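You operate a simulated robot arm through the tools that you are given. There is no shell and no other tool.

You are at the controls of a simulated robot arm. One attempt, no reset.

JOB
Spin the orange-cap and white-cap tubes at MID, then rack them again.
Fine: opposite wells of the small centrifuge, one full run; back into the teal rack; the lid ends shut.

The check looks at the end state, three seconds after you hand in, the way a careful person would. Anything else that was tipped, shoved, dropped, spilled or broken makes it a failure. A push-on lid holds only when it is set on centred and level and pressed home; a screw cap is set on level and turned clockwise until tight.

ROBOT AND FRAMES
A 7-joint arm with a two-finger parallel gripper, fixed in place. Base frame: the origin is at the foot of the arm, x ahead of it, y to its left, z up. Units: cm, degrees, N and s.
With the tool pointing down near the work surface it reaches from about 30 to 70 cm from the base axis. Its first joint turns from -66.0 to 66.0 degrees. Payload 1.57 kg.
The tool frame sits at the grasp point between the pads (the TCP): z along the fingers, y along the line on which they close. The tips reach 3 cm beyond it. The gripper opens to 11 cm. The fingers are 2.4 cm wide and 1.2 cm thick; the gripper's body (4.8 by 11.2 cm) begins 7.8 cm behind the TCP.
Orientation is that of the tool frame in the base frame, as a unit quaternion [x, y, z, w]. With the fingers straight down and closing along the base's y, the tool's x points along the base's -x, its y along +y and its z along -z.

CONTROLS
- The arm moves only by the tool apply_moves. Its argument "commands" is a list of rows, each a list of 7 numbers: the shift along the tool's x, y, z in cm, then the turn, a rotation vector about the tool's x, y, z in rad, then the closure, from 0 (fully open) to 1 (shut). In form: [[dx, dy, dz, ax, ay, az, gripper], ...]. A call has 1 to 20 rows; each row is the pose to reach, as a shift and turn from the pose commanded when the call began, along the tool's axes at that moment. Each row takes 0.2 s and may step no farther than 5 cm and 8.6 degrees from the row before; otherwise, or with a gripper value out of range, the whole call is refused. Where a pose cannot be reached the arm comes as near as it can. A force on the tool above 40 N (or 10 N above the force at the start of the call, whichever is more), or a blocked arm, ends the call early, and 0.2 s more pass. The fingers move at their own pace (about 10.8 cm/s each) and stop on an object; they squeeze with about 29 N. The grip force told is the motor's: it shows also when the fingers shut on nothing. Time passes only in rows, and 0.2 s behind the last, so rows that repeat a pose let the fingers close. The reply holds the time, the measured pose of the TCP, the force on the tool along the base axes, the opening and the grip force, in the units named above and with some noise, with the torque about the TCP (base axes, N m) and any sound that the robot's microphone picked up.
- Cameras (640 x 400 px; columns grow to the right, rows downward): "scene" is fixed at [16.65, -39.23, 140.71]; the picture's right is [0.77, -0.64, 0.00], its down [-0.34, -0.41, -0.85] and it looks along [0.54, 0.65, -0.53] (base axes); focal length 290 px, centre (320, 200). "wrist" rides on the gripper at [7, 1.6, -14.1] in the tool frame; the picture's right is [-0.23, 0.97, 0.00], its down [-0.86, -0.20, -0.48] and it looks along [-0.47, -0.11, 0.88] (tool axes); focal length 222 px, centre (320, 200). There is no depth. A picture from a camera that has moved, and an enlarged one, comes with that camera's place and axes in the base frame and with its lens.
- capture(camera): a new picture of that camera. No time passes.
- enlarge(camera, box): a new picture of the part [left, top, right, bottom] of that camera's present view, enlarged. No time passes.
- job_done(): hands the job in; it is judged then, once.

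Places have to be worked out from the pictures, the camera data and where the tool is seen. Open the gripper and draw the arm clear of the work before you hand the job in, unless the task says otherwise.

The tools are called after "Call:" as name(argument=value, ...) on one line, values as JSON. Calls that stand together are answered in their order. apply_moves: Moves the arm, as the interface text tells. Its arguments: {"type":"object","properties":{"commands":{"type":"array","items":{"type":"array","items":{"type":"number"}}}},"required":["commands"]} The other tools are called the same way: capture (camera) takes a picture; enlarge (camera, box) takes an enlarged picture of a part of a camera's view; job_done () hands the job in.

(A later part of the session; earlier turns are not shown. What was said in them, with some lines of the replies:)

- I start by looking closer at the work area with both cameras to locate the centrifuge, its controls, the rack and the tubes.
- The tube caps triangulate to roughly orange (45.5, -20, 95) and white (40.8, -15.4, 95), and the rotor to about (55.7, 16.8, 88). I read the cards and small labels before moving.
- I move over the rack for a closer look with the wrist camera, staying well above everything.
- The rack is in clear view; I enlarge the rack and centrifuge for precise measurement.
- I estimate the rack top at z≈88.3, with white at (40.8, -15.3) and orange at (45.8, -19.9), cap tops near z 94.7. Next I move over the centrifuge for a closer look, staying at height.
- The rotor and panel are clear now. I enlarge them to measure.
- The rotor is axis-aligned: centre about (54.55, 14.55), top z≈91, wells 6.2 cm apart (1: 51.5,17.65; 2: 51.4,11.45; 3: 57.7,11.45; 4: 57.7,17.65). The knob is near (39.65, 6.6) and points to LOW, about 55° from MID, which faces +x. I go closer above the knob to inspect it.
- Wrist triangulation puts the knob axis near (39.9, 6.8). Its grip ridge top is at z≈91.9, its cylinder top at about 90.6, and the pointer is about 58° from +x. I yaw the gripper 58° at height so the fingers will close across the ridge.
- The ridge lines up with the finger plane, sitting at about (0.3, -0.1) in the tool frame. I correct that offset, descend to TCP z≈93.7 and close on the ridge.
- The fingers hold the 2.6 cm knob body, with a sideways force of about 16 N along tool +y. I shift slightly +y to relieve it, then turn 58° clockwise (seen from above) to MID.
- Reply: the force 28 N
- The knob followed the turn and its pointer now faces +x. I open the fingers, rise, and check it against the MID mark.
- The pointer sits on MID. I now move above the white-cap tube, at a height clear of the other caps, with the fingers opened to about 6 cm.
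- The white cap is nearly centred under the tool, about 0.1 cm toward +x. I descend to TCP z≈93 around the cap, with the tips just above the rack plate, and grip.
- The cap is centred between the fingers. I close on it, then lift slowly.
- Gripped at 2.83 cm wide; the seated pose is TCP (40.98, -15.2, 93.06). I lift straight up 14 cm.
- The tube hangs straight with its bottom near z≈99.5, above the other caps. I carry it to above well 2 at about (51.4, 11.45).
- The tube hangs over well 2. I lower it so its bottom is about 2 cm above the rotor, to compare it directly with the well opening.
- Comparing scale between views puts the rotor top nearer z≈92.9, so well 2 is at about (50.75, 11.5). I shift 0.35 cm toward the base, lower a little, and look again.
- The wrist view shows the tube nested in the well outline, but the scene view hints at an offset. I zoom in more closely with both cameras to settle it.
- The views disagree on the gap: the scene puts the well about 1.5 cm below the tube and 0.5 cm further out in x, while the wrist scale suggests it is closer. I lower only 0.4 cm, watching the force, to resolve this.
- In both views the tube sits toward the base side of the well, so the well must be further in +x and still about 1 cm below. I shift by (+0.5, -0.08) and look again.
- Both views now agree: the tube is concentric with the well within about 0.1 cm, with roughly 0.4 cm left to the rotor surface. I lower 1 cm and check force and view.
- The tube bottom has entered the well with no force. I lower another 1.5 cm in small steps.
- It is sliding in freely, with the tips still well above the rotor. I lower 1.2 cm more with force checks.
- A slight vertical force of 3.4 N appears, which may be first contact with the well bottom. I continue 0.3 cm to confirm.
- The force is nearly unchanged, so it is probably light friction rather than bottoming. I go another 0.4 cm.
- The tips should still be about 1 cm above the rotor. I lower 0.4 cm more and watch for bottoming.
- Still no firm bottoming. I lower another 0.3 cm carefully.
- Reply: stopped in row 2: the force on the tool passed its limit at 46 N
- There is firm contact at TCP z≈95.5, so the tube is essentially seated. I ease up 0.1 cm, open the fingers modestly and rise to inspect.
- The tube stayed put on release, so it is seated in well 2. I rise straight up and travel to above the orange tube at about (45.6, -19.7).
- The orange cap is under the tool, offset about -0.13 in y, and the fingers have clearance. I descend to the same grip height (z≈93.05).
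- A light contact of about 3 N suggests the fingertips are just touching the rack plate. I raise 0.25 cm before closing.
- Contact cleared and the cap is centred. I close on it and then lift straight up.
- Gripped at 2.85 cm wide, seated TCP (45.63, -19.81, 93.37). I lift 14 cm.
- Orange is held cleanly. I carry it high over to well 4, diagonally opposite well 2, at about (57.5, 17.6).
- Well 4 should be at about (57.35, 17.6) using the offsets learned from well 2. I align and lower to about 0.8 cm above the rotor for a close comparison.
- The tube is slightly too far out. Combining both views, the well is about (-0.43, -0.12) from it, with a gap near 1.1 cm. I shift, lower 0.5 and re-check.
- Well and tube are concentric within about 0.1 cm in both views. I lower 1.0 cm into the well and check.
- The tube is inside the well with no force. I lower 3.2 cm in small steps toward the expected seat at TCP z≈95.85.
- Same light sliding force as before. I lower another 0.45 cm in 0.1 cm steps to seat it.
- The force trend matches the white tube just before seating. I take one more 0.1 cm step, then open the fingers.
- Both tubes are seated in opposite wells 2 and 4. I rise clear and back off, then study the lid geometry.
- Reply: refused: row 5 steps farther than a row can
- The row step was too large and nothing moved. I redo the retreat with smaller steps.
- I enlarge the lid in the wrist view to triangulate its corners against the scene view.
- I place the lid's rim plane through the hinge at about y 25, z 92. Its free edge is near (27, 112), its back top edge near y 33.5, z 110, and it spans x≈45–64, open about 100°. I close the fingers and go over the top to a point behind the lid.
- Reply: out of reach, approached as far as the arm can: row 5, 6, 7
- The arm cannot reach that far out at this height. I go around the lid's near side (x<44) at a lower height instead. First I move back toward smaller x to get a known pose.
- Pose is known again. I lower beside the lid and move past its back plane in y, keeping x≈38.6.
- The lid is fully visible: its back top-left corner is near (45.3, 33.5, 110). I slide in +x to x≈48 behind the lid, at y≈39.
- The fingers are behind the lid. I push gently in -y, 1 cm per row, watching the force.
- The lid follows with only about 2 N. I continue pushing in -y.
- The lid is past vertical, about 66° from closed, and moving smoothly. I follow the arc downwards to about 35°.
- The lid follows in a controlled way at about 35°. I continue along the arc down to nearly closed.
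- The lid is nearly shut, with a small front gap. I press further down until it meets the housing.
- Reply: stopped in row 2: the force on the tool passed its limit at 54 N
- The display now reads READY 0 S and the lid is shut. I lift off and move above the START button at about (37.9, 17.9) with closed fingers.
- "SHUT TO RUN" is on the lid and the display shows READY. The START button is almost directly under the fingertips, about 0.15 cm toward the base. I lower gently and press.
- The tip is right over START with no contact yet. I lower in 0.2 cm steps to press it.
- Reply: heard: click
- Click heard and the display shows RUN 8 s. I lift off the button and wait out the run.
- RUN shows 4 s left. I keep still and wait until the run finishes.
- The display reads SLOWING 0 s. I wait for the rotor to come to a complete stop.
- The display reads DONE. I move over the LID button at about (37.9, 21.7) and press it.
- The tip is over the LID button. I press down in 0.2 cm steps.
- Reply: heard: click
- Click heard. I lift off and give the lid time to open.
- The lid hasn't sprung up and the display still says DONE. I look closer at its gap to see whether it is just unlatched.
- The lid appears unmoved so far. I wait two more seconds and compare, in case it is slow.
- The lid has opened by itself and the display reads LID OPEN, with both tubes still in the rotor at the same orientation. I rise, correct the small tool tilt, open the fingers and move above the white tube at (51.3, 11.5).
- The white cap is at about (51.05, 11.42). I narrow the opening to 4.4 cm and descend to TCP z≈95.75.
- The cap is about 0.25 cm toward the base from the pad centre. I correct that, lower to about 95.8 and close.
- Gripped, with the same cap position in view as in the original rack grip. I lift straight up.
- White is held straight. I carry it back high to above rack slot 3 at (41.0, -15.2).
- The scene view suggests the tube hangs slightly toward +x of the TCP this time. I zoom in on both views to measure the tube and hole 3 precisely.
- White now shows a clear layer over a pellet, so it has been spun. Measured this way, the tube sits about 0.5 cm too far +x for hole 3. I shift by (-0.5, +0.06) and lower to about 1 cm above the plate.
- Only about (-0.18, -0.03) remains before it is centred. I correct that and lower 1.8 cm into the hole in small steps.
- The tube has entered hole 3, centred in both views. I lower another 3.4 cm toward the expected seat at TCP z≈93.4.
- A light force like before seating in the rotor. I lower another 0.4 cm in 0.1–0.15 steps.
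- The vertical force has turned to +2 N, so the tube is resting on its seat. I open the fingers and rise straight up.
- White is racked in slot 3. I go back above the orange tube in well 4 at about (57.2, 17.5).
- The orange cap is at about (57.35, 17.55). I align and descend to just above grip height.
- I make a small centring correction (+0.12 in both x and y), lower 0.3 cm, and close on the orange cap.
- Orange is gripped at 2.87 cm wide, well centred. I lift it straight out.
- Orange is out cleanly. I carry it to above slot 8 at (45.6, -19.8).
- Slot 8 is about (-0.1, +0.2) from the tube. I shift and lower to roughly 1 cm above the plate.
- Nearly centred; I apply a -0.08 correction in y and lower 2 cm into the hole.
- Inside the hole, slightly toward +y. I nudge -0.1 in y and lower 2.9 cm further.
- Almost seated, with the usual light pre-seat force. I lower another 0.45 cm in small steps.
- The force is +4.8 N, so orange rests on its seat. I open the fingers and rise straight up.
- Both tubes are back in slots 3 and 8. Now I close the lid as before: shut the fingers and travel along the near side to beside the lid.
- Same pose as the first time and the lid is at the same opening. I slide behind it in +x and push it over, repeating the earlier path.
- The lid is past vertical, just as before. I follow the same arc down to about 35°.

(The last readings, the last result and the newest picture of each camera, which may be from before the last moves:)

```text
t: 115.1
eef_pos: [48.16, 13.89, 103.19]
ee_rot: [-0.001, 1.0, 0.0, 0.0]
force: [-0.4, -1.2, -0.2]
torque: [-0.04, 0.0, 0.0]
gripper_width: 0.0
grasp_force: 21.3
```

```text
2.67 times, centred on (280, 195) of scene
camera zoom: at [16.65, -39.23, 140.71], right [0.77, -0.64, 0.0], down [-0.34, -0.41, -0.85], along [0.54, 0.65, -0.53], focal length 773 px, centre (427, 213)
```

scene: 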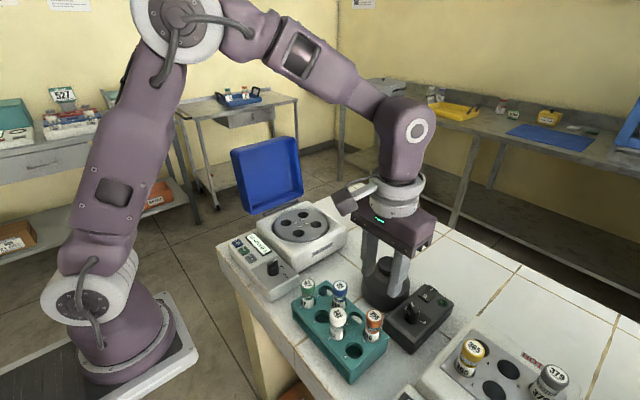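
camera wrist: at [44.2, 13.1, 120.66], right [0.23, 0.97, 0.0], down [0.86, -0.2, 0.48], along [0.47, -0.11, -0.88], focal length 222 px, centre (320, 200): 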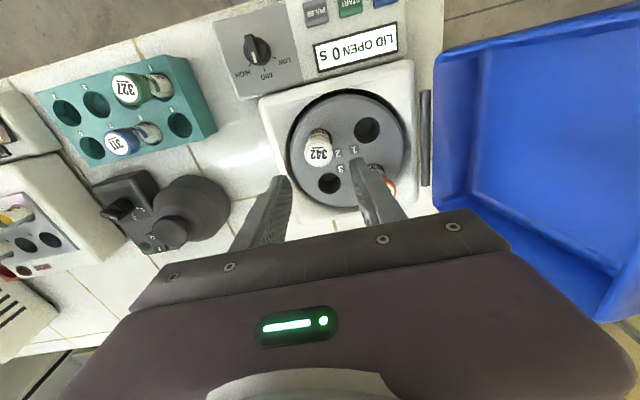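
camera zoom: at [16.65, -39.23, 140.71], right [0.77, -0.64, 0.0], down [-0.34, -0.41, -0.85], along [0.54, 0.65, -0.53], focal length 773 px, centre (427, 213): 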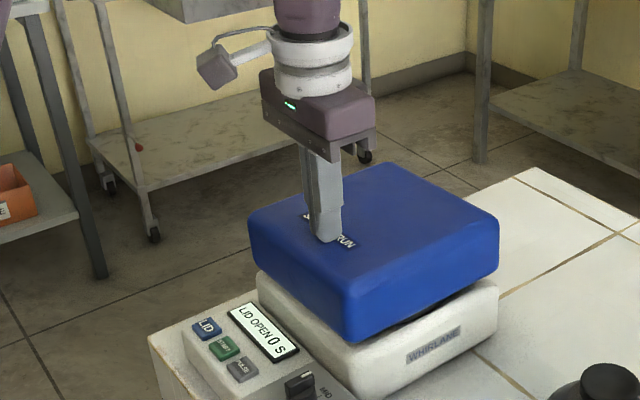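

Nearly shut. I press the last bit down in 0.2 cm steps until the display changes.

Call:
apply_moves(commands=[[0, -0.15, 0.25, 0, 0, 0, 1], [0, -0.3, 0.45, 0, 0, 0, 1], [0, -0.35, 0.6, 0, 0, 0, 1], [0, -0.35, 0.75, 0, 0, 0, 1]])

Call:
enlarge(camera="scene", box=[200, 120, 360, 290])

```text
t: 116.1
eef_pos: [48.11, 13.62, 102.48]
ee_rot: [-0.002, 1.0, 0.0, 0.002]
force: [-4.6, -4.0, 30.4]
torque: [-0.1, 0.52, -0.18]
gripper_width: 0.01
grasp_force: 21.4
```

```text
2.35 times, centred on (280, 205) of scene
camera zoom: at [16.59, -39.25, 140.71], right [0.77, -0.64, 0.0], down [-0.34, -0.41, -0.85], along [0.54, 0.65, -0.53], focal length 682 px, centre (414, 188)
```

zoom: 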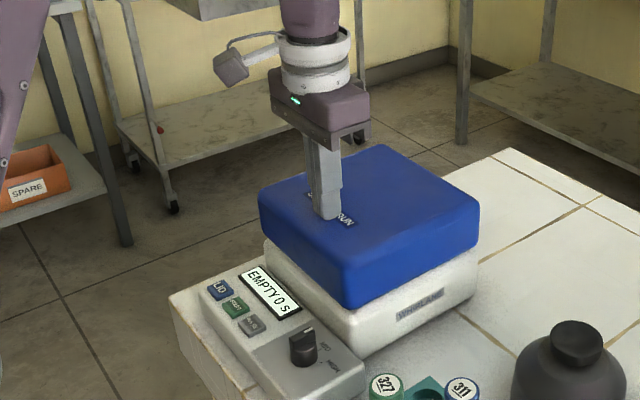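

The display shows EMPTY 0 s with the lid shut and latched. I lift off, retreat up and toward the base, and open the gripper.

Call:
apply_moves(commands=[[0, 0, -1, 0, 0, 0, 1], [0, 0, -3.5, 0, 0, 0, 1], [0, 0, -7.5, 0, 0, 0, 0.8], [1, -2, -11.5, 0, 0, 0, 0.5], [2.5, -4.5, -15, 0, 0, 0, 0.2], [4.5, -7, -18.5, 0, 0, 0, 0], [6.5, -10, -21.5, 0, 0, 0, 0], [8, -13, -24, 0, 0, 0, 0]])

Call:
capture(camera="scene")

Call:
capture(camera="wrist")

Call:
enlarge(camera="scene", box=[210, 170, 400, 390])

```text
t: 117.9
eef_pos: [39.96, 0.49, 126.51]
ee_rot: [-0.001, 1.0, 0.0, 0.0]
force: [-0.5, 0.0, 0.0]
torque: [0.02, 0.01, 0.0]
gripper_width: 11.0
grasp_force: 0.0
```

```text
taken
```

scene: 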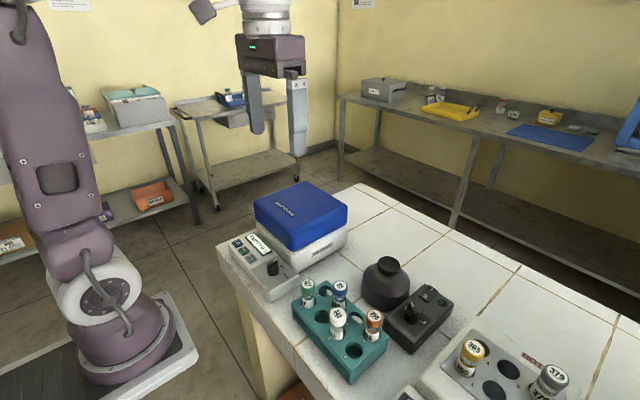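

```text
taken
camera wrist: at [33.02, 1.96, 140.63], right [0.23, 0.97, 0.0], down [0.86, -0.2, 0.48], along [0.47, -0.11, -0.88], focal length 222 px, centre (320, 200)
```

wrist: 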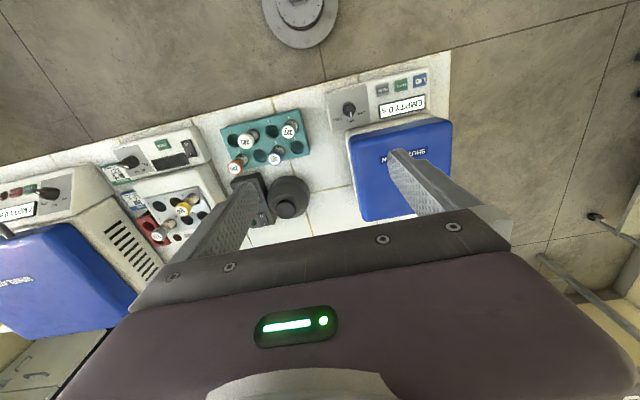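

```text
1.82 times, centred on (305, 280) of scene
camera zoom: at [16.65, -39.23, 140.71], right [0.77, -0.64, 0.0], down [-0.34, -0.41, -0.85], along [0.54, 0.65, -0.53], focal length 527 px, centre (347, 54)
```

zoom: 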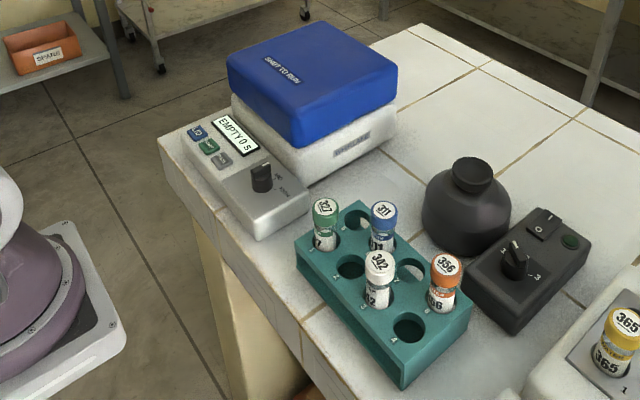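

The lid is shut with the display reading EMPTY. Both spun tubes stand in slots 3 and 8 of the teal rack, everything else is undisturbed, and the arm is clear with the gripper open. I hand in the job.

Call:
job_done()

```text
The job is handed in.
```

I spun the orange-cap (356) and white-cap (342) tubes for one full run at MID in the small centrifuge, and both are back in the teal rack.

- **Spin:** White went in well 2 and orange in well 4, directly opposite. The knob was set to MID and the display counted the run down to DONE. When I took them out, both tubes showed settled material at the bottom.
- **Rack:** White is back in slot 3 and orange in slot 8, where they started.
- **Lid:** It is shut, and the display reads EMPTY 0 s.
- **Everything else:** I saw nothing else moved or tipped in the final pictures. The tool went over its force limit twice: 46 N while seating white in the rotor, and 54 N while closing the lid the first time. There was no visible harm from either.

The arm is drawn clear with the gripper open, and the job is handed in. I have not seen the result of the check.
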